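You operate a simulated robot arm through the tools that you are given. There is no shell and no other tool. Be economical: measure what you need, move in short steps, check, and stop when the job is done.

Carry out the task below with a simulated two-armed robot. There is one attempt and no reset: what you move stays moved.

Task
Pick up the alumina tin with one hand, pass it to the other hand and put it on the belt between the guides. Take the clay block marked "fine" from the belt past the gate and leave it on the low top of the dryer cabinet. Put the yellow hand sponge on the left end of the machine bench. Take the yellow warning sign and leave it on the belt past the gate. Put the line cylinder on top of the grey stone. Fetch the coil cylinder and set it on the left end of the glazing bench. Open the green lid. Any order will do. Set down upright: alumina tin, clay block, yellow warning sign.

It is judged by the outcome, as a careful person would: the job done as asked, and still so three seconds after it is handed in. It fails if anything else is knocked over, pushed out of place, dropped, spilled or broken. A push-on lid holds only when it is set on centred and level and pressed home; a screw cap is set on level and turned clockwise until tight.

Robot
Two 6-joint arms with two-finger grippers on one trunk, on a base that drives. Base frame: it is fixed to the floor where the robot stands at the start and does not move with it; the origin is under the middle of the robot, x ahead of it, y to its left, z up; the surface under the hand at the start is at about z = 0.814. Readings come in m, degrees, newtons and seconds.
The left shoulder is at the start at [0.03, 0.178, 0.988], the right one opposite. With the tool pointing down near the work surface each hand reaches from about 0.44 to 0.84 m from the robot's upright axis, wherever it stands, measured 20 degrees to its own side. Places, roughly: alumina tin [0.75, 0, 0.75]; belt between the guides [0.7, 0.9, 0.8]; belt past the gate [0.7, -0.4, 0.8]; clay block [0.75, -0.75, 0.75]; coil cylinder [1.5, -5.25, 1]; green lid [-0.4, -5.1, 1]; grey stone (5x9x4 cm) [3.2, -5.3, 0.8]; left end of the glazing bench [0.3, -5.2, 0.8]; left end of the machine bench [2.2, -5.2, 0.9]; line cylinder [1.25, -5.25, 1]; low top of the dryer cabinet [4.9, 0.8, 1]; yellow hand sponge (6x10x4 cm) [-1.4, -5.1, 0.9]; yellow warning sign [1, -5.25, 1]. Payload 2.54 kg a hand.
Tool frame (each hand has its own): the origin (TCP) lies between the finger pads and is the grasp point; the fingertips stand 0.03 m ahead of it; z points along the fingers, y is the line along which they close. The gripper opens to 0.116 m. The gripper's body begins 0.095 m behind the TCP.
Orientation is that of the tool frame in the base frame, as a unit quaternion [w, x, y, z]. With the fingers straight down and closing along the base's y, the tool's x points along the base's -x, its y along +y and its z along -z.

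Tools
- The arms move only by the tool apply_moves. It takes "left_moves", "right_moves" or both (then of equal length, played together; a hand with none holds still); each is one flat list of numbers, 7 for each row, row after row: the turn, a rotation vector about the tool's x, y, z in degrees, then the shift along the tool's x, y, z in mm, then the closure, from 0 (fully open) to 1 (shut). In form: [ax, ay, az, dx, dy, dz, fingers, ax, ay, az, dx, dy, dz, fingers, ...]. A call has 1 to 12 rows; each row is the pose to reach, as a shift and turn from the pose commanded when the call began, along the tool's axes at that moment. A row lasts 0.2 s, in which the tool goes at most 0.05 m and 8.6 degrees; a call with a longer step from one row to the next is refused whole, and so is a gripper value outside its range. Where a pose cannot be reached the arm comes as near as it can. A force on the tool above 40 N (or 10 N above the force at the start of the call, whichever is more), or a blocked arm, ends the call early, and 0.2 s more pass. The fingers move at their own pace (about 0.153 m/s each) and stop on an object; they squeeze with about 44 N. The grip force told is the motor's: it shows also when the fingers shut on nothing. Time passes only in rows, and 0.2 s behind the last, so rows that repeat a pose let the fingers close. It gives the time, the measured TCP pose, the force on the tool (base axes), the opening and the grip force at its end, in the units of the frame above (readings bear some noise), with the torque about the TCP (base axes, N m) and any sound that the robot's microphone picked up.
- Cameras (640 x 400 px; columns grow to the right, rows downward): "scene" is now at [0.033, -0.0319, 1.7001]; the picture's right is [-0.45, -0.89, 0.00], its down [-0.74, 0.37, -0.57] and it looks along [0.50, -0.25, -0.82] (base axes); focal length 247 px, centre (320, 200). "left" rides on the left gripper at [0.069, 0.015, -0.122] in its tool frame; the picture's right is [-0.21, 0.98, 0.00], its down [-0.83, -0.18, -0.53] and it looks along [-0.52, -0.11, 0.85] (tool axes); focal length 251 px, centre (320, 200). "right" rides on the right gripper at [0.069, -0.015, -0.122] in its tool frame; the picture's right is [0.21, 0.98, 0.00], its down [-0.83, 0.18, -0.53] and it looks along [-0.52, 0.11, 0.85] (tool axes); focal length 251 px, centre (320, 200). There is no depth. A picture from a camera that has moved, and an enlarged one, comes with that camera's place and axes in the base frame and with its lens.
- snapshot(camera): a new picture of that camera. It takes no simulated time.
- slide_trunk(by): slides the trunk up (or, below 0, down) by that many m; the arms and the scene camera ride with it, the base frame stays. It gives what a move gives, with no picture.
- roll_base(legs): drives the robot by 1 to 6 legs, each [ahead, left, turn to the left] in m, m and degrees, along the robot's own axes; the way and the turn of a leg run together, so that a leg with both is an arc; at most 1.5 m and 180 degrees a leg. The arms and the cameras ride along, it lands a little off, and it stops where it bumps. It gives what a move gives.
- aim_head(pan, tilt): turns the head with the scene camera to pan (to the left, within 143 degrees either way) and tilt (down, from -29 to 69), counted from straight ahead of the robot. It gives what a move gives.
- zoom(camera, box): a new picture of the part [left, top, right, bottom] of that camera's present view, enlarged. It takes no simulated time.
- finish_job(): hands the job in; it is judged then, once.

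Go step by step. Nothing tells you exact positions but the pictures and the camera data: compare them with the known pose of the tool, close in by small moves and look again before you grip or let go. The budget is 207 turns and 202 pictures, counting those below and the enlarged ones. Unless the task says otherwise, let go and move clear before handing in, and close with one line.

The tools are called after "Emit:" as name(argument=value, ...) on one line, values as JSON. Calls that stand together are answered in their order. apply_moves: Moves the arms, as the interface text tells. Its arguments: {"type":"object","properties":{"left_moves":{"type":"array","items":{"type":"number"}},"right_moves":{"type":"array","items":{"type":"number"}}},"required":[]} The other tools are called the same way: slide_trunk (by) slides the trunk up or down; roll_base (legs) drives the base; aim_head (pan, tilt) turns the head that bears the scene camera; snapshot (camera) takes a picture; zoom (camera, box) takes an enlarged picture of a part of a camera's view; finish_job () hands the job in.

At the start:

```text
time: 0.0
left_ee_pos: [0.5438, 0.0062, 1.1164]
left_orientation: [0.001, 0.0, 1.0, 0.0]
left_contact_force: [0.6, 0.4, -0.4]
left_torque: [-0.02, 0.03, 0.02]
left_finger_gap: 0.1161
left_grasp_force: 0.1
right_ee_pos: [0.467, -0.3796, 1.1368]
right_orientation: [0.0, 0.001, 1.0, -0.001]
right_contact_force: [-0.6, 1.0, 0.0]
right_torque: [0.0, 0.02, 0.05]
right_finger_gap: 0.1158
right_grasp_force: 0.0
trunk travel left (down, up): [-0.2, 0.34]
robot x, y, heading: [-0.0035, 0.0, -0.2]
head pan, tilt: [-26.8, 55.6]
```

scene: 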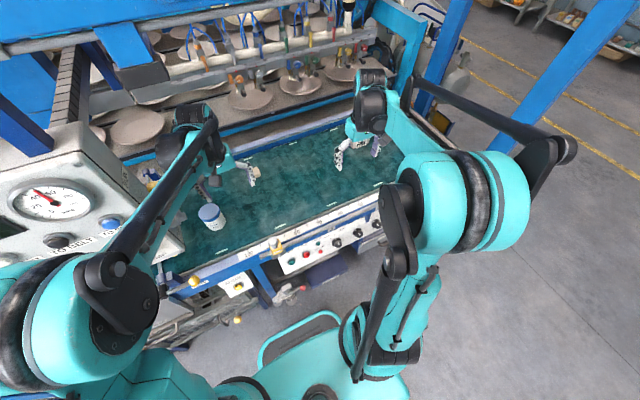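
right: 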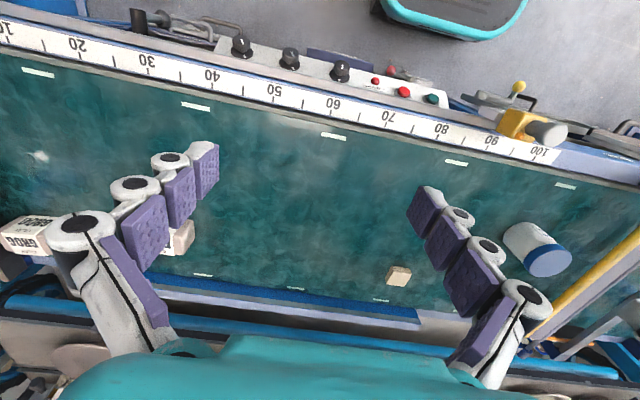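
left: 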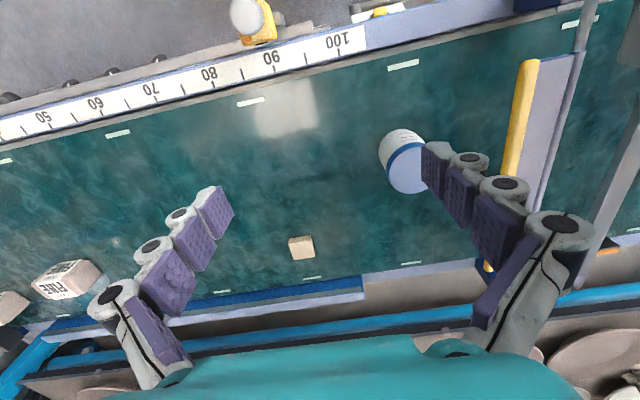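

I see the belt ahead with the tin near the left hand and clay blocks to the right. First I look around with the head.

Emit:
aim_head(pan=40, tilt=35)

Emit:
snapshot(camera="scene")

Emit:
aim_head(pan=-40, tilt=35)

Emit:
snapshot(camera="scene")

Emit:
aim_head(pan=-100, tilt=15)

Emit:
snapshot(camera="scene")

```text
time: 1.4
left_ee_pos: [0.545, 0.0062, 1.1178]
left_orientation: [0.001, 0.0, 1.0, 0.0]
left_contact_force: [-0.3, -0.3, 1.5]
left_torque: [-0.01, -0.02, 0.0]
left_finger_gap: 0.116
left_grasp_force: 0.0
right_ee_pos: [0.4678, -0.3795, 1.1368]
right_orientation: [0.0, 0.0, 1.0, -0.001]
right_contact_force: [-0.4, 0.3, 0.0]
right_torque: [-0.1, -0.01, -0.01]
right_finger_gap: 0.1161
right_grasp_force: 0.0
trunk travel left (down, up): [-0.2, 0.34]
robot x, y, heading: [0.0055, 0.0048, 0.2]
head pan, tilt: [40.0, 35.0]
```

```text
198 pictures are left
camera scene: at [0.0367, 0.0568, 1.729], right [0.64, -0.77, 0.0], down [-0.44, -0.37, -0.82], along [0.63, 0.53, -0.57], focal length 247 px, centre (320, 200)
```

scene: 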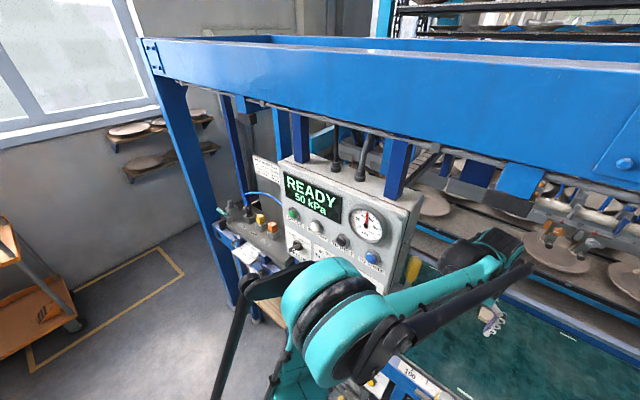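

```text
time: 2.9
left_ee_pos: [0.5456, 0.0074, 1.1183]
left_orientation: [-0.001, 0.0, 1.0, 0.0]
left_contact_force: [0.7, -0.3, 0.5]
left_torque: [-0.01, -0.01, 0.0]
left_finger_gap: 0.1161
left_grasp_force: 0.0
right_ee_pos: [0.4666, -0.3808, 1.1363]
right_orientation: [0.0, 0.0, 1.0, 0.0]
right_contact_force: [0.6, 0.3, -0.1]
right_torque: [0.0, 0.01, 0.02]
right_finger_gap: 0.116
right_grasp_force: 0.0
trunk travel left (down, up): [-0.2, 0.34]
robot x, y, heading: [0.0014, 0.0015, 0.0]
head pan, tilt: [-40.0, 35.0]
```

```text
197 pictures are left
camera scene: at [0.0367, -0.0563, 1.729], right [-0.64, -0.77, 0.0], down [-0.44, 0.37, -0.82], along [0.63, -0.53, -0.57], focal length 247 px, centre (320, 200)
```

scene: 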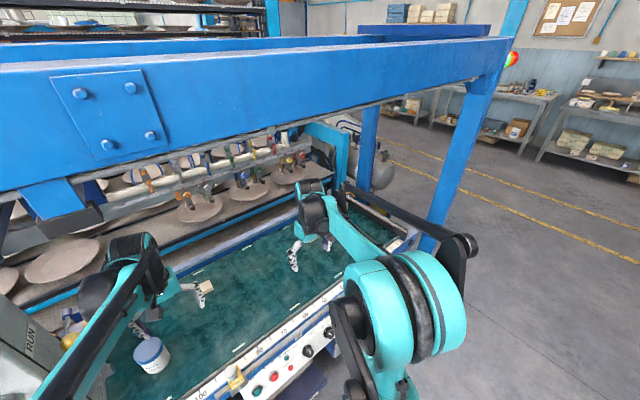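

```text
time: 4.2
left_ee_pos: [0.5443, 0.0061, 1.1178]
left_orientation: [0.0, 0.0, 1.0, -0.001]
left_contact_force: [-0.6, 0.1, -0.4]
left_torque: [0.0, 0.0, 0.01]
left_finger_gap: 0.116
left_grasp_force: 0.2
right_ee_pos: [0.4672, -0.3797, 1.1362]
right_orientation: [-0.001, 0.0, 1.0, 0.0]
right_contact_force: [0.2, 0.5, 0.5]
right_torque: [-0.03, -0.02, -0.01]
right_finger_gap: 0.116
right_grasp_force: 0.0
trunk travel left (down, up): [-0.2, 0.34]
robot x, y, heading: [0.0001, 0.0028, -0.1]
head pan, tilt: [-100.0, 15.0]
```

```text
196 pictures are left
camera scene: at [-0.0469, -0.0917, 1.761], right [-0.98, 0.17, 0.0], down [0.04, 0.26, -0.97], along [-0.17, -0.95, -0.26], focal length 247 px, centre (320, 200)
```

scene: 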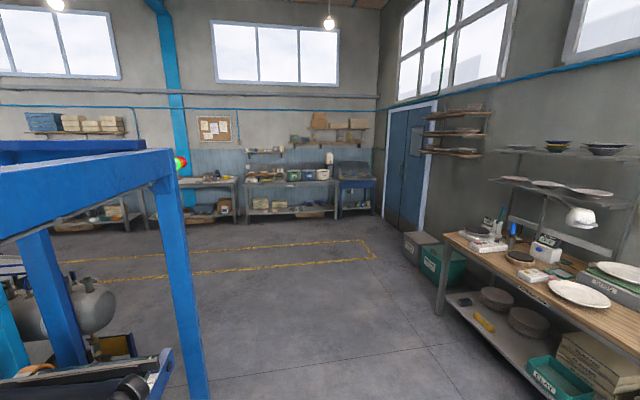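

I'll look closer at the tin and blocks with both wrist cameras.

Emit:
zoom(camera="left", box=[340, 80, 500, 220])

Emit:
zoom(camera="left", box=[0, 200, 200, 325])

Emit:
aim_head(pan=5, tilt=62)

Emit:
snapshot(camera="scene")

```text
2.86 times, centred on (420, 150) of left
camera zoom: at [0.4758, 0.0216, 1.2384], right [0.21, 0.98, 0.0], down [0.83, -0.18, 0.53], along [0.52, -0.11, -0.85], focal length 718 px, centre (34, 343)
```

zoom: 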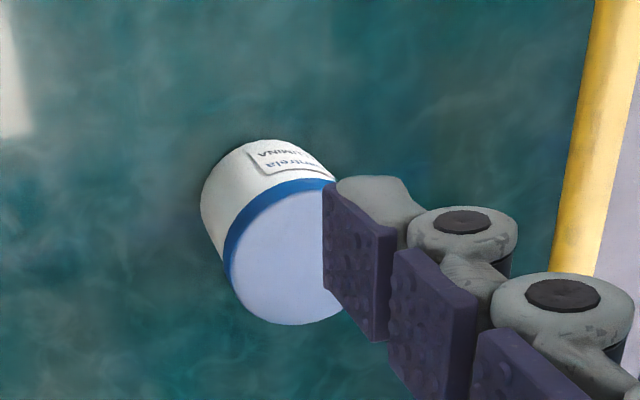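

```text
3.20 times, centred on (100, 262) of left
camera zoom: at [0.4758, 0.0216, 1.2384], right [0.21, 0.98, 0.0], down [0.83, -0.18, 0.53], along [0.52, -0.11, -0.85], focal length 805 px, centre (1024, 0)
```

zoom: 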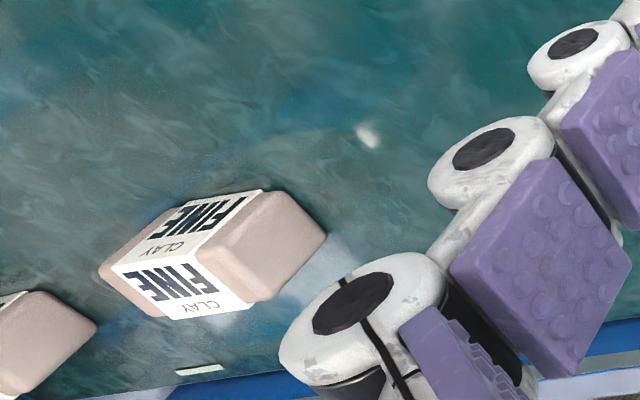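

```text
time: 6.0
left_ee_pos: [0.5445, 0.0062, 1.1163]
left_orientation: [0.0, 0.0, 1.0, 0.001]
left_contact_force: [0.5, 0.0, 0.6]
left_torque: [0.0, 0.03, 0.01]
left_finger_gap: 0.1157
left_grasp_force: 0.1
right_ee_pos: [0.4669, -0.3801, 1.1359]
right_orientation: [-0.001, 0.0, 1.0, 0.0]
right_contact_force: [-0.3, -0.5, -0.6]
right_torque: [0.01, -0.01, 0.0]
right_finger_gap: 0.116
right_grasp_force: 0.1
trunk travel left (down, up): [-0.2, 0.34]
robot x, y, heading: [0.0022, 0.0021, 0.1]
head pan, tilt: [5.0, 62.0]
```

```text
193 pictures are left
camera scene: at [0.0333, 0.0059, 1.6924], right [0.09, -1.0, 0.0], down [-0.88, -0.08, -0.47], along [0.47, 0.04, -0.88], focal length 247 px, centre (320, 200)
```

scene: 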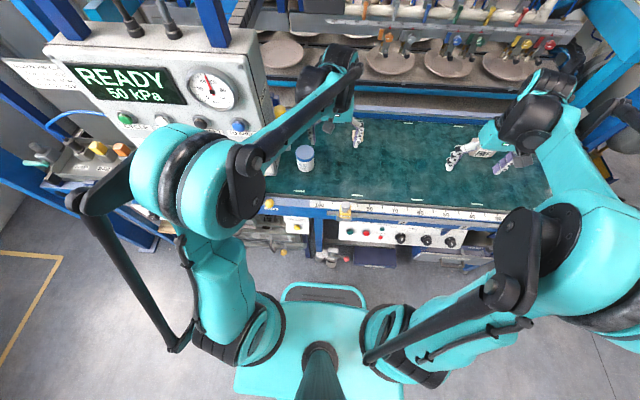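

The tin is at about (0.67, 0.12) with its top near z 0.89, and a control box hangs close to the left arm. I'll back off a bit to see the box and the guides properly.

Emit:
roll_base(legs=[[-0.6, 0, 0]])

Emit:
aim_head(pan=35, tilt=30)

Emit:
snapshot(camera="scene")

Emit:
snapshot(camera="left")

Emit:
aim_head(pan=0, tilt=35)

Emit:
snapshot(camera="scene")

```text
time: 9.4
left_ee_pos: [-0.0632, 0.0074, 1.1188]
left_orientation: [0.0, -0.001, 1.0, 0.0]
left_contact_force: [-0.5, 0.8, 0.4]
left_torque: [0.0, 0.02, 0.01]
left_finger_gap: 0.116
left_grasp_force: 0.0
right_ee_pos: [-0.1395, -0.3792, 1.1364]
right_orientation: [0.0, -0.001, 1.0, 0.0]
right_contact_force: [-0.2, -0.2, -0.5]
right_torque: [0.02, -0.02, 0.01]
right_finger_gap: 0.1158
right_grasp_force: 0.1
trunk travel left (down, up): [-0.2, 0.34]
robot x, y, heading: [-0.6075, 0.0017, 0.3]
head pan, tilt: [5.0, 62.0]
```

```text
time: 10.4
left_ee_pos: [-0.0627, 0.0065, 1.1179]
left_orientation: [0.0, 0.0, 1.0, 0.0]
left_contact_force: [0.2, -1.2, -0.3]
left_torque: [0.03, 0.01, 0.02]
left_finger_gap: 0.1161
left_grasp_force: 0.0
right_ee_pos: [-0.1381, -0.3804, 1.1363]
right_orientation: [-0.001, -0.001, 1.0, -0.001]
right_contact_force: [-0.1, -0.7, 0.3]
right_torque: [0.03, 0.0, 0.0]
right_finger_gap: 0.1161
right_grasp_force: 0.0
trunk travel left (down, up): [-0.2, 0.34]
robot x, y, heading: [-0.6083, -0.001, 0.3]
head pan, tilt: [35.0, 30.0]
```

```text
192 pictures are left
camera scene: at [-0.5638, 0.0517, 1.7367], right [0.57, -0.82, 0.0], down [-0.41, -0.29, -0.87], along [0.71, 0.5, -0.5], focal length 247 px, centre (320, 200)
```

scene: 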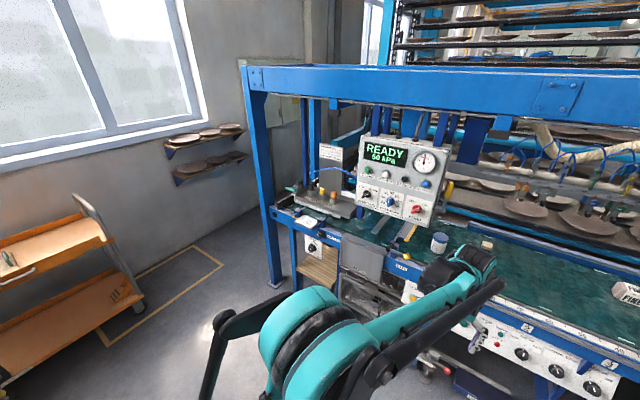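

```text
191 pictures are left
camera left: at [-0.1312, 0.0218, 1.2384], right [0.21, 0.98, 0.0], down [0.83, -0.18, 0.53], along [0.52, -0.11, -0.85], focal length 251 px, centre (320, 200)
```

left: 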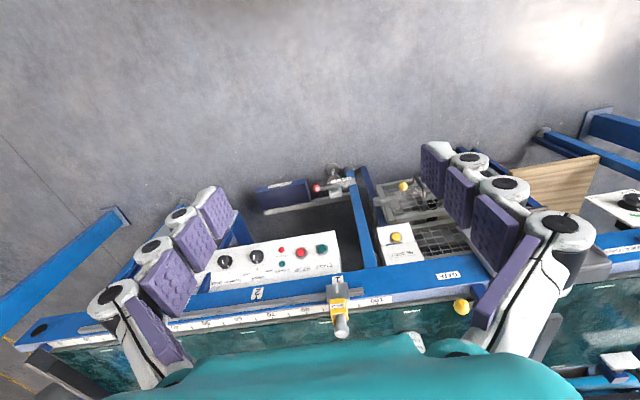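

```text
time: 11.4
left_ee_pos: [-0.0624, 0.007, 1.1162]
left_orientation: [0.001, -0.001, 1.0, 0.0]
left_contact_force: [0.6, -0.2, 0.2]
left_torque: [0.01, -0.01, -0.01]
left_finger_gap: 0.1161
left_grasp_force: 0.1
right_ee_pos: [-0.1393, -0.3795, 1.1363]
right_orientation: [0.0, -0.001, 1.0, 0.0]
right_contact_force: [0.2, -0.3, 0.1]
right_torque: [0.02, -0.01, 0.01]
right_finger_gap: 0.1162
right_grasp_force: 0.1
trunk travel left (down, up): [-0.2, 0.34]
robot x, y, heading: [-0.607, -0.0028, 0.3]
head pan, tilt: [0.0, 35.0]
```

```text
190 pictures are left
camera scene: at [-0.5497, 0.0, 1.729], right [0.0, -1.0, 0.0], down [-0.57, 0.0, -0.82], along [0.82, 0.0, -0.57], focal length 247 px, centre (320, 200)
```

scene: 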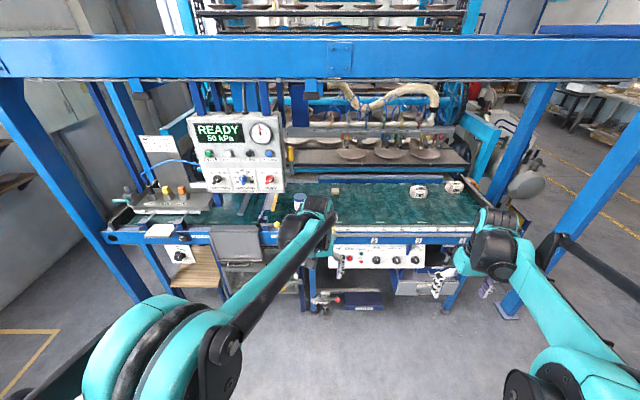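

The box hangs at about x 0.38, y 0.16–0.55, z 1.13–1.5. I'll zoom in on the guides area and the belt.

Emit:
zoom(camera="scene", box=[90, 110, 310, 248])

Emit:
zoom(camera="scene", box=[280, 150, 520, 300])

Emit:
roll_base(legs=[[0, 0.9, 0]])

Emit:
snapshot(camera="scene")

```text
2.90 times, centred on (200, 179) of scene
camera zoom: at [-0.5497, 0.0, 1.729], right [0.0, -1.0, 0.0], down [-0.57, 0.0, -0.82], along [0.82, 0.0, -0.57], focal length 716 px, centre (668, 261)
```

zoom: 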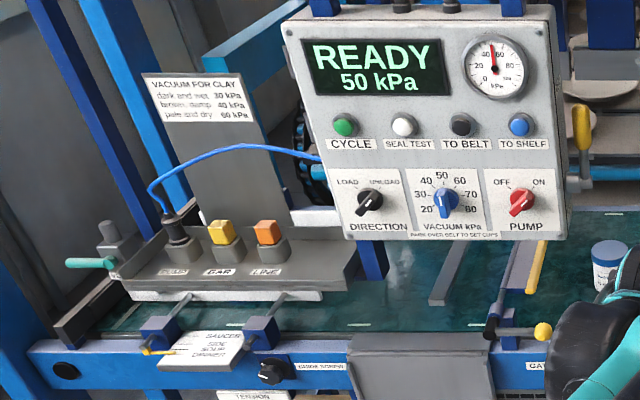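

```text
2.67 times, centred on (400, 225) of scene
camera zoom: at [-0.5497, 0.0, 1.729], right [0.0, -1.0, 0.0], down [-0.57, 0.0, -0.82], along [0.82, 0.0, -0.57], focal length 659 px, centre (107, 133)
```

zoom: 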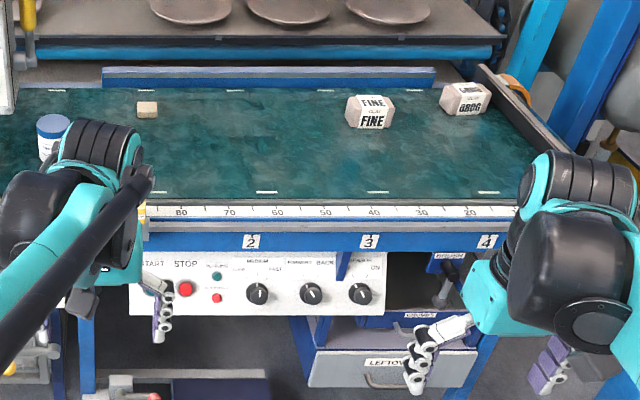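

```text
time: 16.2
left_ee_pos: [-0.064, 0.908, 1.1174]
left_orientation: [-0.001, -0.002, 1.0, 0.001]
left_contact_force: [0.4, 0.4, 0.4]
left_torque: [-0.02, 0.02, -0.03]
left_finger_gap: 0.116
left_grasp_force: 0.0
right_ee_pos: [-0.1411, 0.5233, 1.1369]
right_orientation: [0.0, -0.002, 1.0, 0.0]
right_contact_force: [-0.7, -0.1, 0.0]
right_torque: [-0.02, -0.01, 0.01]
right_finger_gap: 0.1162
right_grasp_force: 0.1
trunk travel left (down, up): [-0.2, 0.34]
robot x, y, heading: [-0.6095, 0.8991, 0.2]
head pan, tilt: [0.0, 35.0]
```

```text
187 pictures are left
camera scene: at [-0.5518, 0.9017, 1.729], right [0.0, -1.0, 0.0], down [-0.57, 0.0, -0.82], along [0.82, 0.0, -0.57], focal length 247 px, centre (320, 200)
```

scene: 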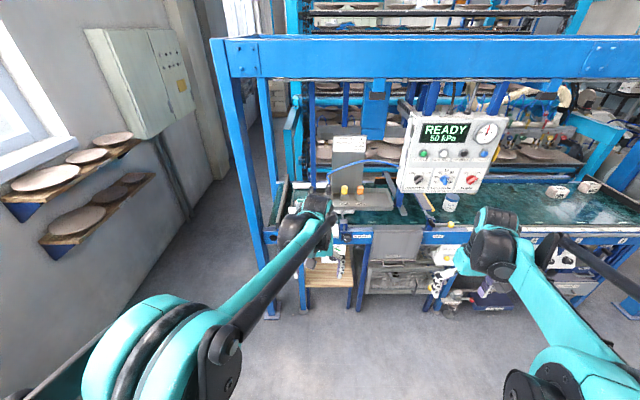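

The guide area is now nearly straight ahead; I'll zoom in on it.

Emit:
zoom(camera="scene", box=[270, 150, 480, 281])

Emit:
aim_head(pan=-12, tilt=40)

Emit:
zoom(camera="scene", box=[250, 120, 410, 220])

```text
3.05 times, centred on (375, 216) of scene
camera zoom: at [-0.5518, 0.9017, 1.729], right [0.0, -1.0, 0.0], down [-0.57, 0.0, -0.82], along [0.82, 0.0, -0.57], focal length 753 px, centre (152, 153)
```

zoom: 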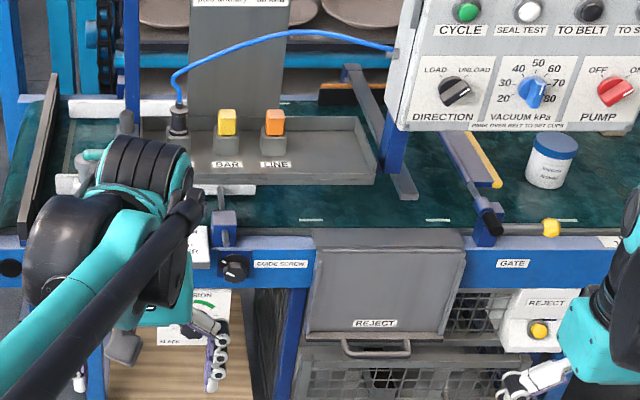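

```text
time: 16.9
left_ee_pos: [-0.065, 0.9078, 1.117]
left_orientation: [0.0, -0.002, 1.0, 0.0]
left_contact_force: [-0.5, -0.4, -0.6]
left_torque: [-0.02, 0.01, -0.01]
left_finger_gap: 0.1162
left_grasp_force: 0.1
right_ee_pos: [-0.14, 0.523, 1.1361]
right_orientation: [0.0, -0.002, 1.0, 0.001]
right_contact_force: [-1.2, 0.4, 0.5]
right_torque: [0.04, 0.01, 0.0]
right_finger_gap: 0.1161
right_grasp_force: 0.1
trunk travel left (down, up): [-0.2, 0.34]
robot x, y, heading: [-0.6097, 0.9004, 0.1]
head pan, tilt: [-12.0, 40.0]
```

```text
4.00 times, centred on (330, 170) of scene
camera zoom: at [-0.5567, 0.8833, 1.7215], right [-0.2, -0.98, 0.0], down [-0.63, 0.13, -0.77], along [0.75, -0.16, -0.64], focal length 988 px, centre (280, 320)
```

zoom: 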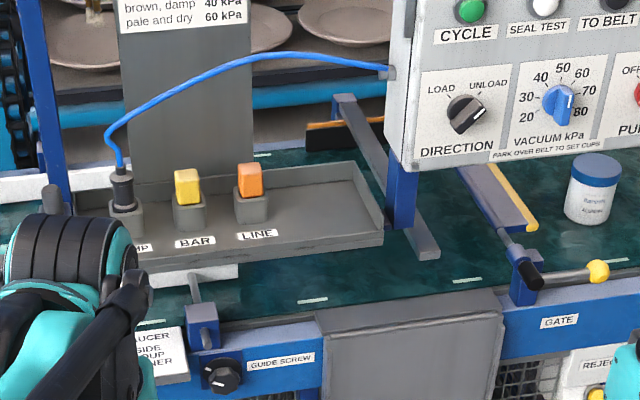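

I now understand the layout: a tray and panel (y 0.54–0.94) block the guides from the front, leaving access from y>0.95. Plan: the right hand picks the tin pitched from the front, the left takes it from above and places it. I'll drive back and prepare the arms in free space.

Emit:
roll_base(legs=[[0, -0.95, 0]])

Emit:
apply_moves(left_moves=[0, 0, 0, 40, 0, -25, 0, 0, 0, 0, 80, 0, -50, 0, 0, 0, 0, 120, 0, -75, 0], right_moves=[0, 0, -8.3, -30, 30, 0, 0, 0, 0, -16.6, -60, 60, 0, 0, 0, 0, -25, -80, 90, 0, 0])

Emit:
apply_moves(right_moves=[0, -8.4, 0, 0, 20, 0, 0, 0, -16.8, 0, 0, 40, 0, 0, 0, -25, 0, 0, 60, 0, 0, 0, -33.4, 0, 0, 80, 0, 0, 0, -41.8, 0, 0, 100, 0, 0, 0, -50, 0, 0, 120, 0, 0])

```text
time: 21.8
left_ee_pos: [-0.0619, -0.0345, 1.1168]
left_orientation: [0.0, -0.002, 1.0, 0.0]
left_contact_force: [0.3, -0.1, -0.1]
left_torque: [-0.02, -0.02, 0.01]
left_finger_gap: 0.1158
left_grasp_force: 0.0
right_ee_pos: [-0.1379, -0.4221, 1.1365]
right_orientation: [0.0, -0.002, 1.0, 0.0]
right_contact_force: [0.6, 0.5, 0.7]
right_torque: [0.03, 0.01, -0.03]
right_finger_gap: 0.1159
right_grasp_force: 0.0
trunk travel left (down, up): [-0.2, 0.34]
robot x, y, heading: [-0.6096, -0.0414, 0.2]
head pan, tilt: [-12.0, 40.0]
```

```text
time: 22.6
left_ee_pos: [-0.1838, -0.0315, 1.1925]
left_orientation: [0.001, -0.002, 1.0, -0.001]
left_contact_force: [-0.5, -0.3, -0.4]
left_torque: [-0.02, -0.05, -0.01]
left_finger_gap: 0.1161
left_grasp_force: 0.1
right_ee_pos: [-0.0594, -0.3275, 1.1371]
right_orientation: [0.001, -0.218, 0.976, -0.001]
right_contact_force: [0.1, 0.3, 0.5]
right_torque: [-0.02, -0.06, 0.0]
right_finger_gap: 0.1162
right_grasp_force: 0.1
trunk travel left (down, up): [-0.2, 0.34]
robot x, y, heading: [-0.607, -0.0393, 0.3]
head pan, tilt: [-12.0, 40.0]
```

```text
time: 24.0
left_ee_pos: [-0.1819, -0.0326, 1.1914]
left_orientation: [0.0, -0.002, 1.0, 0.0]
left_contact_force: [-0.3, 0.8, 0.3]
left_torque: [0.01, 0.02, 0.0]
left_finger_gap: 0.1158
left_grasp_force: 0.1
right_ee_pos: [-0.1093, -0.2215, 1.1359]
right_orientation: [0.413, -0.198, 0.884, 0.092]
right_contact_force: [-1.4, -0.2, -0.1]
right_torque: [0.01, 0.02, 0.0]
right_finger_gap: 0.116
right_grasp_force: 0.0
trunk travel left (down, up): [-0.2, 0.34]
robot x, y, heading: [-0.6069, -0.043, 0.1]
head pan, tilt: [-12.0, 40.0]
```

Arms are in position. I drive forward to the belt and look at the tin from the right hand.

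Emit:
roll_base(legs=[[0.6, 0, 0]])

Emit:
snapshot(camera="right")

Emit:
snapshot(camera="left")

```text
time: 27.4
left_ee_pos: [0.4211, -0.0303, 1.1922]
left_orientation: [0.001, -0.001, 1.0, 0.0]
left_contact_force: [0.9, -0.4, -0.8]
left_torque: [0.03, -0.02, -0.02]
left_finger_gap: 0.1159
left_grasp_force: 0.1
right_ee_pos: [0.4944, -0.2191, 1.1356]
right_orientation: [0.413, -0.198, 0.884, 0.093]
right_contact_force: [-0.9, 0.1, 0.8]
right_torque: [0.01, 0.0, 0.03]
right_finger_gap: 0.1161
right_grasp_force: 0.1
trunk travel left (down, up): [-0.2, 0.34]
robot x, y, heading: [-0.0023, -0.0393, 0.2]
head pan, tilt: [-12.0, 40.0]
```

```text
184 pictures are left
camera right: at [0.3771, -0.292, 1.1599], right [-0.54, 0.82, -0.16], down [0.03, 0.22, 0.98], along [0.84, 0.52, -0.14], focal length 251 px, centre (320, 200)
```

right: 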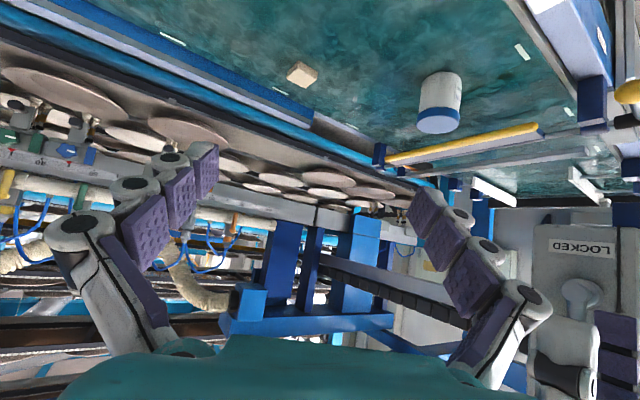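

```text
183 pictures are left
camera left: at [0.3528, -0.0156, 1.3132], right [0.21, 0.98, 0.0], down [0.83, -0.18, 0.53], along [0.52, -0.11, -0.85], focal length 251 px, centre (320, 200)
```

left: 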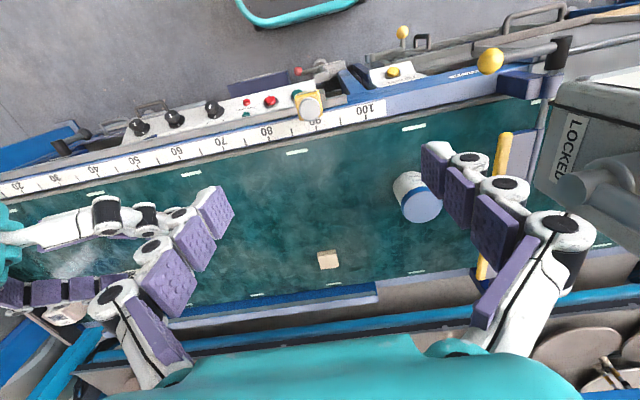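

Tin centre is about (0.672, 0.128), from z 0.814 to 0.895. I move the right hand to a pregrasp 13 cm back along its fingers.

Emit:
apply_moves(right_moves=[0, 0, 0, 2.5, 29.8, 36, 0, 0, 0, 0, 5, 59.5, 72, 0, 0, 0, 0, 7.5, 89, 108, 0, 0, 0, 0, 10, 119, 144, 0, 0, 0, 0, 12.5, 149, 180, 0, 0, 0, 0, 15, 178, 217, 0, 0, 0, 0, 17.5, 208, 253, 0, 0, 0, 0, 20, 238, 289, 0])

Emit:
snapshot(camera="right")

Emit:
snapshot(camera="left")

```text
time: 29.2
left_ee_pos: [0.4229, -0.0295, 1.1916]
left_orientation: [0.0, -0.002, 1.0, -0.001]
left_contact_force: [0.2, -0.1, -0.1]
left_torque: [-0.03, 0.02, 0.02]
left_finger_gap: 0.1157
left_grasp_force: 0.1
right_ee_pos: [0.5816, 0.0862, 0.9334]
right_orientation: [0.412, -0.198, 0.885, 0.092]
right_contact_force: [-0.8, 0.6, 0.5]
right_torque: [-0.04, 0.02, 0.02]
right_finger_gap: 0.1155
right_grasp_force: 0.0
trunk travel left (down, up): [-0.2, 0.34]
robot x, y, heading: [-0.0021, -0.0408, 0.1]
head pan, tilt: [-12.0, 40.0]
```

```text
182 pictures are left
camera right: at [0.464, 0.0129, 0.9587], right [-0.54, 0.82, -0.16], down [0.03, 0.22, 0.98], along [0.84, 0.52, -0.15], focal length 251 px, centre (320, 200)
```

right: 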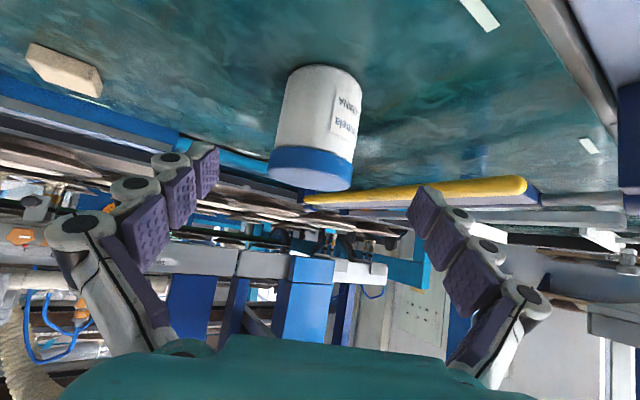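

```text
181 pictures are left
camera left: at [0.3531, -0.0144, 1.3131], right [0.21, 0.98, 0.0], down [0.83, -0.18, 0.53], along [0.52, -0.11, -0.85], focal length 251 px, centre (320, 200)
```

left: 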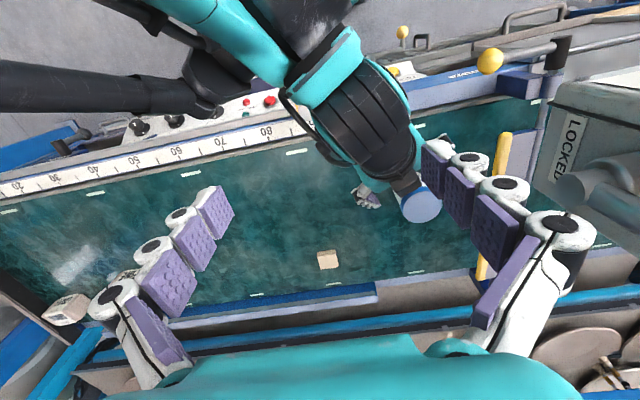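

Well aligned. I advance 130 mm and close.

Emit:
apply_moves(right_moves=[0, 0, 0, 0, 0, 35, 0, 0, 0, 0, 0, 0, 70, 0, 0, 0, 0, 0, 0, 105, 0, 0, 0, 0, 0, 0, 130, 0, 0, 0, 0, 0, 0, 130, 0.5, 0, 0, 0, 0, 0, 130, 1, 0, 0, 0, 0, 0, 130, 1, 0, 0, 0, 0, 0, 130, 1])

Emit:
snapshot(camera="right")

```text
time: 30.0
left_ee_pos: [0.4242, -0.0277, 1.1917]
left_orientation: [0.001, -0.003, 1.0, 0.002]
left_contact_force: [0.9, 0.3, -0.2]
left_torque: [-0.07, 0.07, -0.04]
left_finger_gap: 0.1162
left_grasp_force: 0.1
right_ee_pos: [0.6395, 0.1113, 0.8832]
right_orientation: [0.413, -0.197, 0.884, 0.091]
right_contact_force: [-0.3, -0.8, 0.1]
right_torque: [0.0, 0.05, -0.02]
right_finger_gap: 0.1158
right_grasp_force: 0.1
trunk travel left (down, up): [-0.2, 0.34]
robot x, y, heading: [-0.0043, -0.0386, 0.1]
head pan, tilt: [-12.0, 40.0]
stopped in row 3 (left hand): the force on the tool passed its limit at 51 N (the readings are from after the stop); the commanded pose is now the measured one
```

```text
180 pictures are left
camera right: at [0.5203, 0.0384, 0.9072], right [-0.54, 0.83, -0.17], down [0.03, 0.22, 0.98], along [0.84, 0.52, -0.14], focal length 251 px, centre (320, 200)
```

right: 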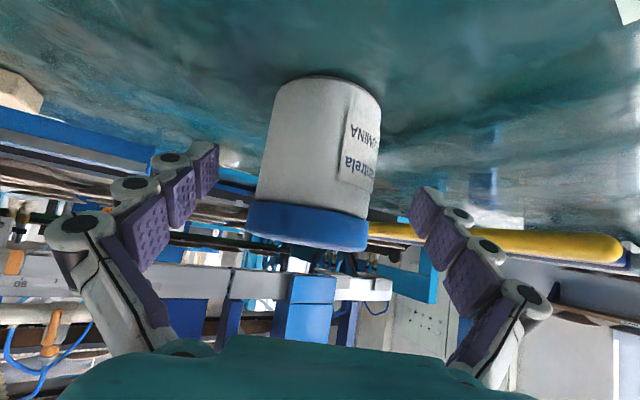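

The right forearm brushed the left hand; the tin is untouched. I move the left hand up and back, clear of it.

Emit:
apply_moves(left_moves=[0, 0, 0, 0, 0, -40, 0, 0, 0, 0, 20, 0, -70, 0, 0, 0, 0, 50, 0, -90, 0])

Emit:
snapshot(camera="left")

Emit:
aim_head(pan=0, tilt=55)

Emit:
snapshot(camera="scene")

```text
time: 30.8
left_ee_pos: [0.3714, -0.0268, 1.282]
left_orientation: [0.003, -0.002, 1.0, 0.002]
left_contact_force: [-0.5, 0.3, 0.0]
left_torque: [-0.02, -0.03, 0.01]
left_finger_gap: 0.1161
left_grasp_force: 0.0
right_ee_pos: [0.6365, 0.1132, 0.884]
right_orientation: [0.413, -0.198, 0.884, 0.092]
right_contact_force: [1.0, 0.1, 0.2]
right_torque: [-0.01, 0.04, 0.0]
right_finger_gap: 0.1161
right_grasp_force: 0.1
trunk travel left (down, up): [-0.2, 0.34]
robot x, y, heading: [-0.0023, -0.0397, 0.1]
head pan, tilt: [-12.0, 40.0]
```

```text
179 pictures are left
camera left: at [0.3019, -0.0132, 1.4024], right [0.21, 0.98, 0.01], down [0.82, -0.18, 0.54], along [0.53, -0.11, -0.84], focal length 251 px, centre (320, 200)
```

left: 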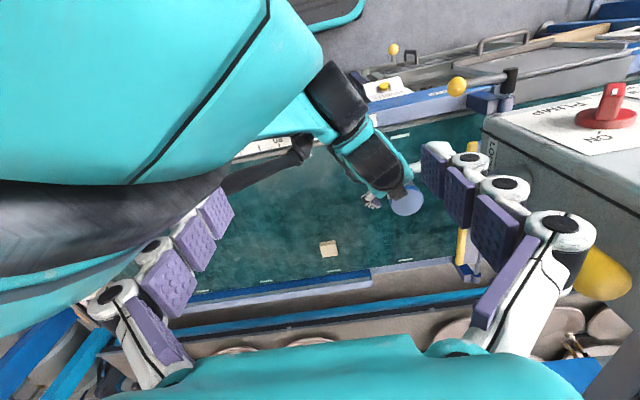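

```text
time: 31.5
left_ee_pos: [0.3724, -0.0276, 1.2796]
left_orientation: [0.002, -0.002, 1.0, 0.002]
left_contact_force: [-0.4, 0.6, -0.1]
left_torque: [0.0, 0.02, 0.04]
left_finger_gap: 0.1161
left_grasp_force: 0.0
right_ee_pos: [0.6388, 0.1128, 0.883]
right_orientation: [0.412, -0.197, 0.885, 0.091]
right_contact_force: [-0.1, -0.1, 1.0]
right_torque: [-0.01, 0.02, -0.01]
right_finger_gap: 0.1163
right_grasp_force: 0.1
trunk travel left (down, up): [-0.2, 0.34]
robot x, y, heading: [-0.0014, -0.043, 0.1]
head pan, tilt: [0.0, 55.0]
```

```text
178 pictures are left
camera scene: at [0.0381, -0.0389, 1.7008], right [0.0, -1.0, 0.0], down [-0.82, 0.0, -0.57], along [0.57, 0.0, -0.82], focal length 247 px, centre (320, 200)
```

scene: 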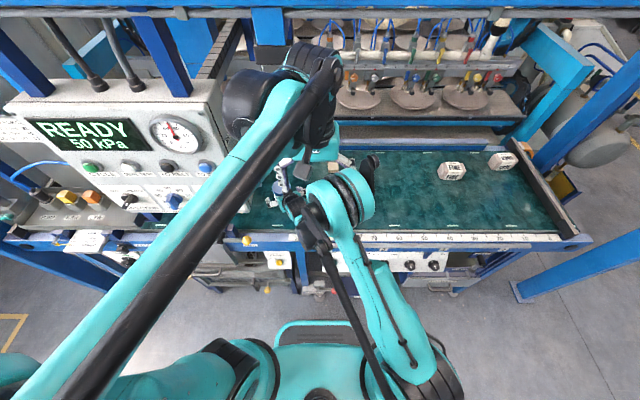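

The left hand is clear now. I finish the right-hand approach and close on the tin.

Emit:
apply_moves(right_moves=[0, 0, 0, 0, 0, 25, 0, 0, 0, 0, 0, 0, 48, 0, 0, 0, 0, 0, 0, 48, 0.5, 0, 0, 0, 0, 0, 48, 1, 0, 0, 0, 0, 0, 48, 1, 0, 0, 0, 0, 0, 48, 1])

Emit:
snapshot(camera="right")

```text
time: 32.9
left_ee_pos: [0.3721, -0.029, 1.2814]
left_orientation: [0.002, -0.002, 1.0, 0.002]
left_contact_force: [6.6, -7.6, 0.9]
left_torque: [-0.08, 0.0, 0.48]
left_finger_gap: 0.1164
left_grasp_force: 0.1
right_ee_pos: [0.6722, 0.1268, 0.8533]
right_orientation: [0.413, -0.197, 0.884, 0.091]
right_contact_force: [3.6, -3.4, 6.9]
right_torque: [-0.39, -0.04, 0.16]
right_finger_gap: 0.0689
right_grasp_force: 43.8
trunk travel left (down, up): [-0.2, 0.34]
robot x, y, heading: [-0.0029, -0.0382, -0.0]
head pan, tilt: [0.0, 55.0]
```

```text
177 pictures are left
camera right: at [0.5536, 0.0537, 0.8765], right [-0.54, 0.83, -0.17], down [0.03, 0.22, 0.98], along [0.84, 0.52, -0.14], focal length 251 px, centre (320, 200)
```

right: 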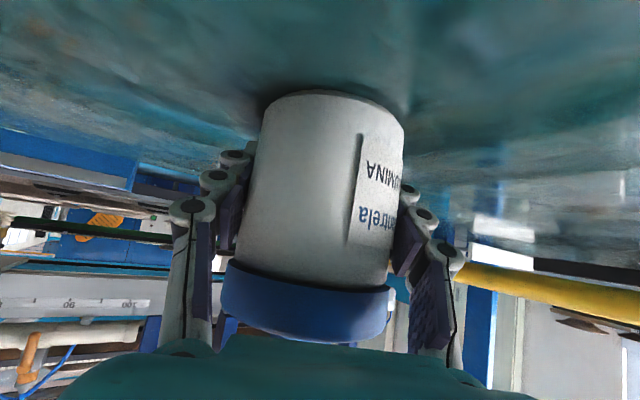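

The tin is gripped (69 mm). I lift it while easing the left hand off its light contact.

Emit:
apply_moves(left_moves=[0, 0, 0, -10, -10, -15, 0, 0, 0, 0, -20, -20, -30, 0, 0, 0, 0, -20, -20, -40, 0], right_moves=[0, 0, 0, 0, 0, 0, 1, 0, 0, 0, -19, 0, -16, 1, 0, 0, 0, -38, 0, -32, 1])

Emit:
snapshot(camera="scene")

```text
time: 33.7
left_ee_pos: [0.392, -0.048, 1.3219]
left_orientation: [0.002, -0.002, 1.0, 0.002]
left_contact_force: [-0.3, 0.9, 0.3]
left_torque: [0.01, 0.01, 0.0]
left_finger_gap: 0.1159
left_grasp_force: 0.1
right_ee_pos: [0.6698, 0.1289, 0.9017]
right_orientation: [0.412, -0.198, 0.884, 0.092]
right_contact_force: [0.0, -0.2, -3.1]
right_torque: [-0.04, -0.04, 0.0]
right_finger_gap: 0.0685
right_grasp_force: 43.8
trunk travel left (down, up): [-0.2, 0.34]
robot x, y, heading: [-0.0011, -0.0367, -0.0]
head pan, tilt: [0.0, 55.0]
```

```text
176 pictures are left
camera scene: at [0.0379, -0.0387, 1.7007], right [0.0, -1.0, 0.0], down [-0.82, 0.0, -0.57], along [0.57, 0.0, -0.82], focal length 247 px, centre (320, 200)
```

scene: 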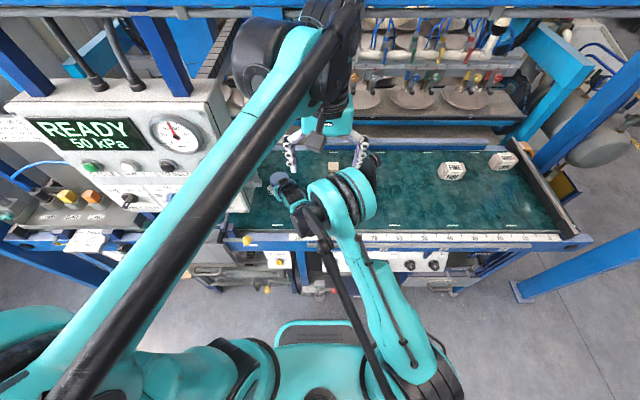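

Tin is free in the right hand. I shift it to the right so the elbow clears, then lower the left hand before passing under the beam.

Emit:
apply_moves(right_moves=[0, 0, 0, 13, -45, -16, 1, 0, 0, 0, 27, -90, -32, 1, 0, 0, 0, 41, -136, -49, 1, 0, 0, 0, 55, -181, -65, 1])

Emit:
apply_moves(left_moves=[0, 0, 0, 0, 20, 30, 0, 0, 0, 0, 0, 20, 70, 0, 0, 0, 0, 0, 20, 100, 0])

Emit:
roll_base(legs=[[-0.6, 0, 0]])

Emit:
snapshot(camera="scene")

```text
refused: row 3 steps farther than a row can; nothing moved
```

```text
time: 34.5
left_ee_pos: [0.3947, -0.027, 1.2446]
left_orientation: [0.002, -0.001, 1.0, 0.003]
left_contact_force: [1.5, -0.5, 0.9]
left_torque: [0.01, 0.23, 0.04]
left_finger_gap: 0.1158
left_grasp_force: 0.0
right_ee_pos: [0.672, 0.1262, 0.9]
right_orientation: [0.412, -0.198, 0.885, 0.092]
right_contact_force: [-0.2, 0.8, -2.9]
right_torque: [0.03, -0.05, 0.02]
right_finger_gap: 0.0687
right_grasp_force: 43.1
trunk travel left (down, up): [-0.2, 0.34]
robot x, y, heading: [-0.0049, -0.0412, 0.0]
head pan, tilt: [0.0, 55.0]
stopped in row 3 (left hand): the force on the tool passed its limit at 97 N (the readings are from after the stop); the commanded pose is now the measured one
```

```text
time: 37.9
left_ee_pos: [-0.2085, -0.0283, 1.2447]
left_orientation: [0.001, 0.0, 1.0, 0.004]
left_contact_force: [5.6, 3.0, 1.6]
left_torque: [-0.42, 0.76, -0.38]
left_finger_gap: 0.1161
left_grasp_force: 0.1
right_ee_pos: [0.069, 0.1247, 0.9012]
right_orientation: [0.413, -0.197, 0.885, 0.091]
right_contact_force: [-1.4, 0.5, -2.0]
right_torque: [-0.01, -0.05, 0.01]
right_finger_gap: 0.0686
right_grasp_force: 44.2
trunk travel left (down, up): [-0.2, 0.34]
robot x, y, heading: [-0.6044, -0.0428, 0.3]
head pan, tilt: [0.0, 55.0]
```

```text
175 pictures are left
camera scene: at [-0.5639, -0.0409, 1.7008], right [0.0, -1.0, 0.0], down [-0.82, 0.0, -0.57], along [0.57, 0.0, -0.82], focal length 247 px, centre (320, 200)
```

scene: 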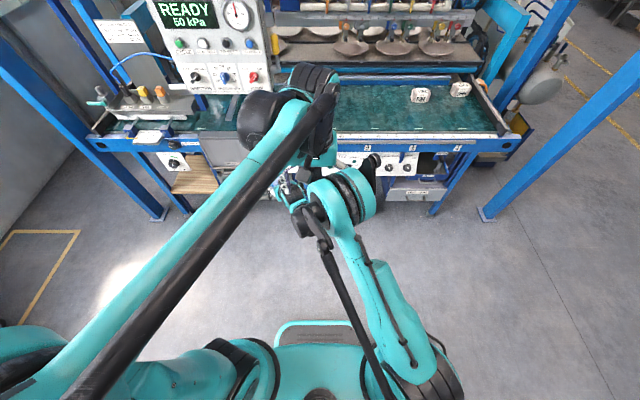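

Clear of the machine with the tin held. Now I unload the left hand and move the tin to the right into free space.

Emit:
apply_moves(left_moves=[0, 0, 0, 0, 0, -25, 0, 0, 0, 0, 0, 0, -30, 0, 0, 0, 0, 0, 0, -30, 0, 0, 0, 0, 0, 0, -30, 0, 0, 0, 0, 0, 0, -30, 0, 0, 0, 0, 0, 0, -30, 0], right_moves=[0, 0, 0, 0, 0, 0, 1, 0, 0, 0, 11, -36, -13, 1, 0, 0, 0, 22, -72, -26, 1, 0, 0, 0, 33, -108, -39, 1, 0, 0, 0, 44, -144, -52, 1, 0, 0, 0, 55, -181, -65, 1])

Emit:
snapshot(camera="scene")

```text
time: 38.7
left_ee_pos: [-0.2066, -0.0366, 1.2737]
left_orientation: [0.002, 0.002, 1.0, -0.005]
left_contact_force: [0.9, -3.8, -0.4]
left_torque: [0.06, -0.05, 0.08]
left_finger_gap: 0.1158
left_grasp_force: 0.1
right_ee_pos: [0.0674, 0.0449, 0.9006]
right_orientation: [0.412, -0.2, 0.884, 0.093]
right_contact_force: [-0.4, 0.6, -3.0]
right_torque: [0.02, -0.02, -0.03]
right_finger_gap: 0.0686
right_grasp_force: 43.9
trunk travel left (down, up): [-0.2, 0.34]
robot x, y, heading: [-0.6028, -0.0401, 0.0]
head pan, tilt: [0.0, 55.0]
stopped in row 4 (left hand): the force on the tool passed its limit at 72 N (the readings are from after the stop); the commanded pose is now the measured one
```

```text
174 pictures are left
camera scene: at [-0.5631, -0.0414, 1.7007], right [0.0, -1.0, 0.0], down [-0.82, 0.0, -0.57], along [0.57, 0.0, -0.82], focal length 247 px, centre (320, 200)
```

scene: 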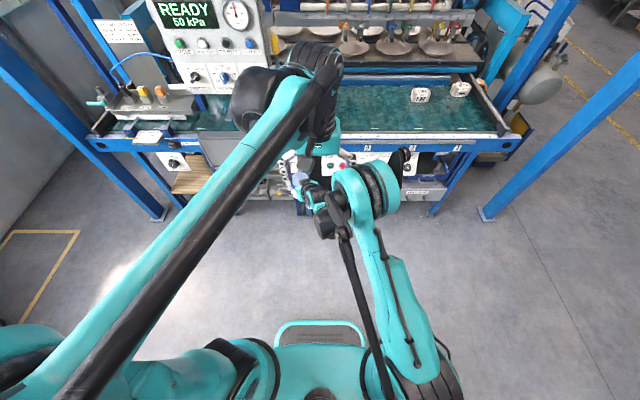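

The hands touched again; I move the left hand up and well to the left, alone.

Emit:
apply_moves(left_moves=[0, 0, 0, 0, 10, -40, 0, 0, 0, 0, 0, 50, -60, 0, 0, 0, 0, 0, 95, -60, 0, 0, 0, 0, 0, 140, -60, 0, 0, 0, 0, 0, 180, -60, 0])

Emit:
apply_moves(right_moves=[0, 0, 0, 11, -36, -13, 1, 0, 0, 0, 22, -72, -26, 1, 0, 0, 0, 33, -108, -39, 1, 0, 0, 0, 44, -144, -52, 1])

Emit:
snapshot(camera="scene")

```text
time: 39.9
left_ee_pos: [-0.2089, 0.1462, 1.3323]
left_orientation: [0.002, 0.003, 1.0, -0.004]
left_contact_force: [0.6, 0.4, -0.4]
left_torque: [-0.03, -0.01, 0.05]
left_finger_gap: 0.116
left_grasp_force: 0.0
right_ee_pos: [0.0673, 0.0459, 0.8999]
right_orientation: [0.411, -0.2, 0.884, 0.093]
right_contact_force: [0.1, 0.2, -3.9]
right_torque: [0.0, -0.07, -0.03]
right_finger_gap: 0.0686
right_grasp_force: 44.4
trunk travel left (down, up): [-0.2, 0.34]
robot x, y, heading: [-0.6056, -0.0416, 0.1]
head pan, tilt: [0.0, 55.0]
```

```text
time: 40.9
left_ee_pos: [-0.2082, 0.1441, 1.3311]
left_orientation: [0.002, 0.001, 1.0, -0.004]
left_contact_force: [-0.1, -0.5, -0.5]
left_torque: [0.04, 0.02, 0.01]
left_finger_gap: 0.1161
left_grasp_force: 0.1
right_ee_pos: [0.0693, -0.1152, 0.9002]
right_orientation: [0.413, -0.199, 0.884, 0.093]
right_contact_force: [0.2, -0.4, -3.6]
right_torque: [0.03, -0.04, -0.01]
right_finger_gap: 0.0689
right_grasp_force: 44.3
trunk travel left (down, up): [-0.2, 0.34]
robot x, y, heading: [-0.601, -0.041, 0.0]
head pan, tilt: [0.0, 55.0]
```

```text
173 pictures are left
camera scene: at [-0.563, -0.0425, 1.7007], right [0.0, -1.0, 0.0], down [-0.82, 0.0, -0.57], along [0.57, 0.0, -0.82], focal length 247 px, centre (320, 200)
```

scene: 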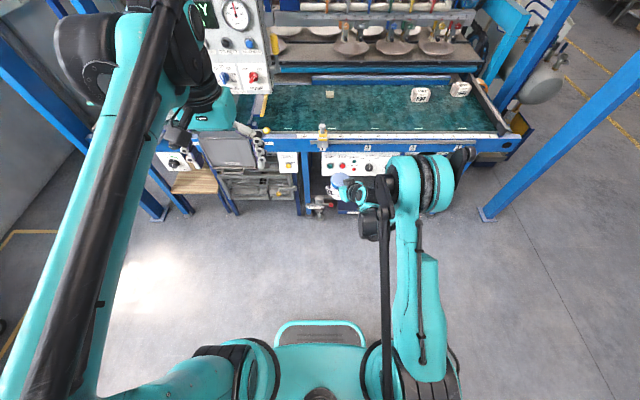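

The arms are apart. Now I bring the left hand above the tin, yawed so its fingers close along the right hand's approach line.

Emit:
apply_moves(left_moves=[0, 0, 6.5, -28, -26, 26, 0.22, 0, 0, 13, -56, -52, 52, 0.22, 0, 0, 19.5, -83, -78, 78, 0.22, 0, 0, 26, -111, -104, 105, 0.22, 0, 0, 32.5, -139, -130, 131, 0.22, 0, 0, 39, -166, -156, 157, 0.22, 0, 0, 45.5, -194, -182, 183, 0.22, 0, 0, 52, -222, -208, 209, 0.22, 0, 0, 58.5, -250, -234, 235, 0.22, 0, 0, 65, -277, -260, 262, 0.22])

Emit:
snapshot(camera="left")

Emit:
snapshot(camera="right")

Emit:
snapshot(camera="scene")

```text
time: 43.1
left_ee_pos: [0.072, -0.1185, 1.0714]
left_orientation: [0.004, 0.54, 0.842, -0.002]
left_contact_force: [0.2, -0.1, 0.0]
left_torque: [0.03, 0.04, 0.01]
left_finger_gap: 0.0904
left_grasp_force: 0.0
right_ee_pos: [0.0698, -0.1139, 0.8983]
right_orientation: [0.411, -0.2, 0.884, 0.094]
right_contact_force: [-0.1, 0.1, -3.9]
right_torque: [0.02, -0.03, 0.05]
right_finger_gap: 0.0687
right_grasp_force: 44.2
trunk travel left (down, up): [-0.2, 0.34]
robot x, y, heading: [-0.6058, -0.0422, 0.1]
head pan, tilt: [0.0, 55.0]
```

```text
172 pictures are left
camera left: at [0.0565, -0.0479, 1.1925], right [0.98, 0.21, 0.0], down [0.18, -0.82, 0.54], along [0.12, -0.53, -0.84], focal length 251 px, centre (320, 200)
```

left: 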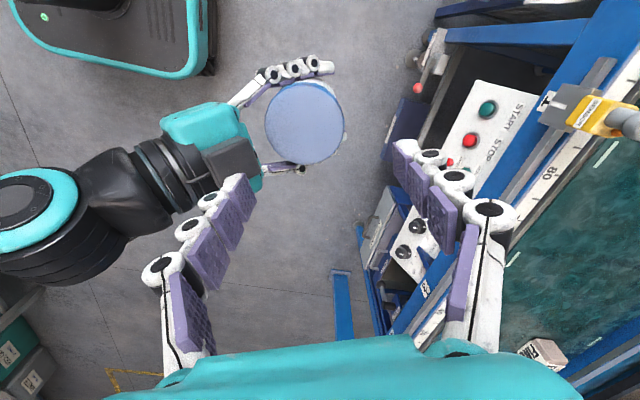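

```text
171 pictures are left
camera right: at [-0.0479, -0.1894, 0.9233], right [-0.54, 0.82, -0.16], down [0.03, 0.22, 0.98], along [0.84, 0.53, -0.15], focal length 251 px, centre (320, 200)
```

right: 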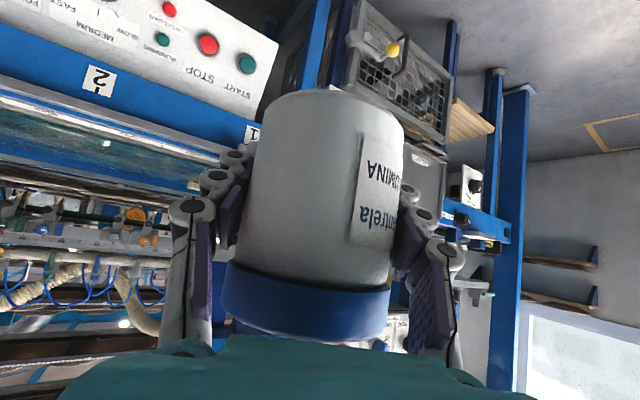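

```text
170 pictures are left
camera scene: at [-0.5609, -0.0423, 1.7006], right [0.0, -1.0, 0.0], down [-0.82, 0.0, -0.57], along [0.57, 0.0, -0.82], focal length 247 px, centre (320, 200)
```

scene: 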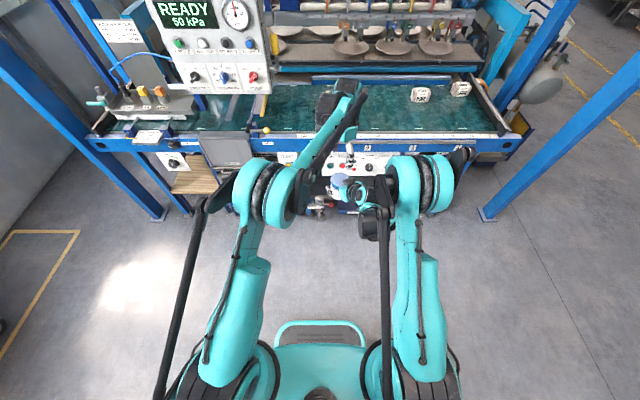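

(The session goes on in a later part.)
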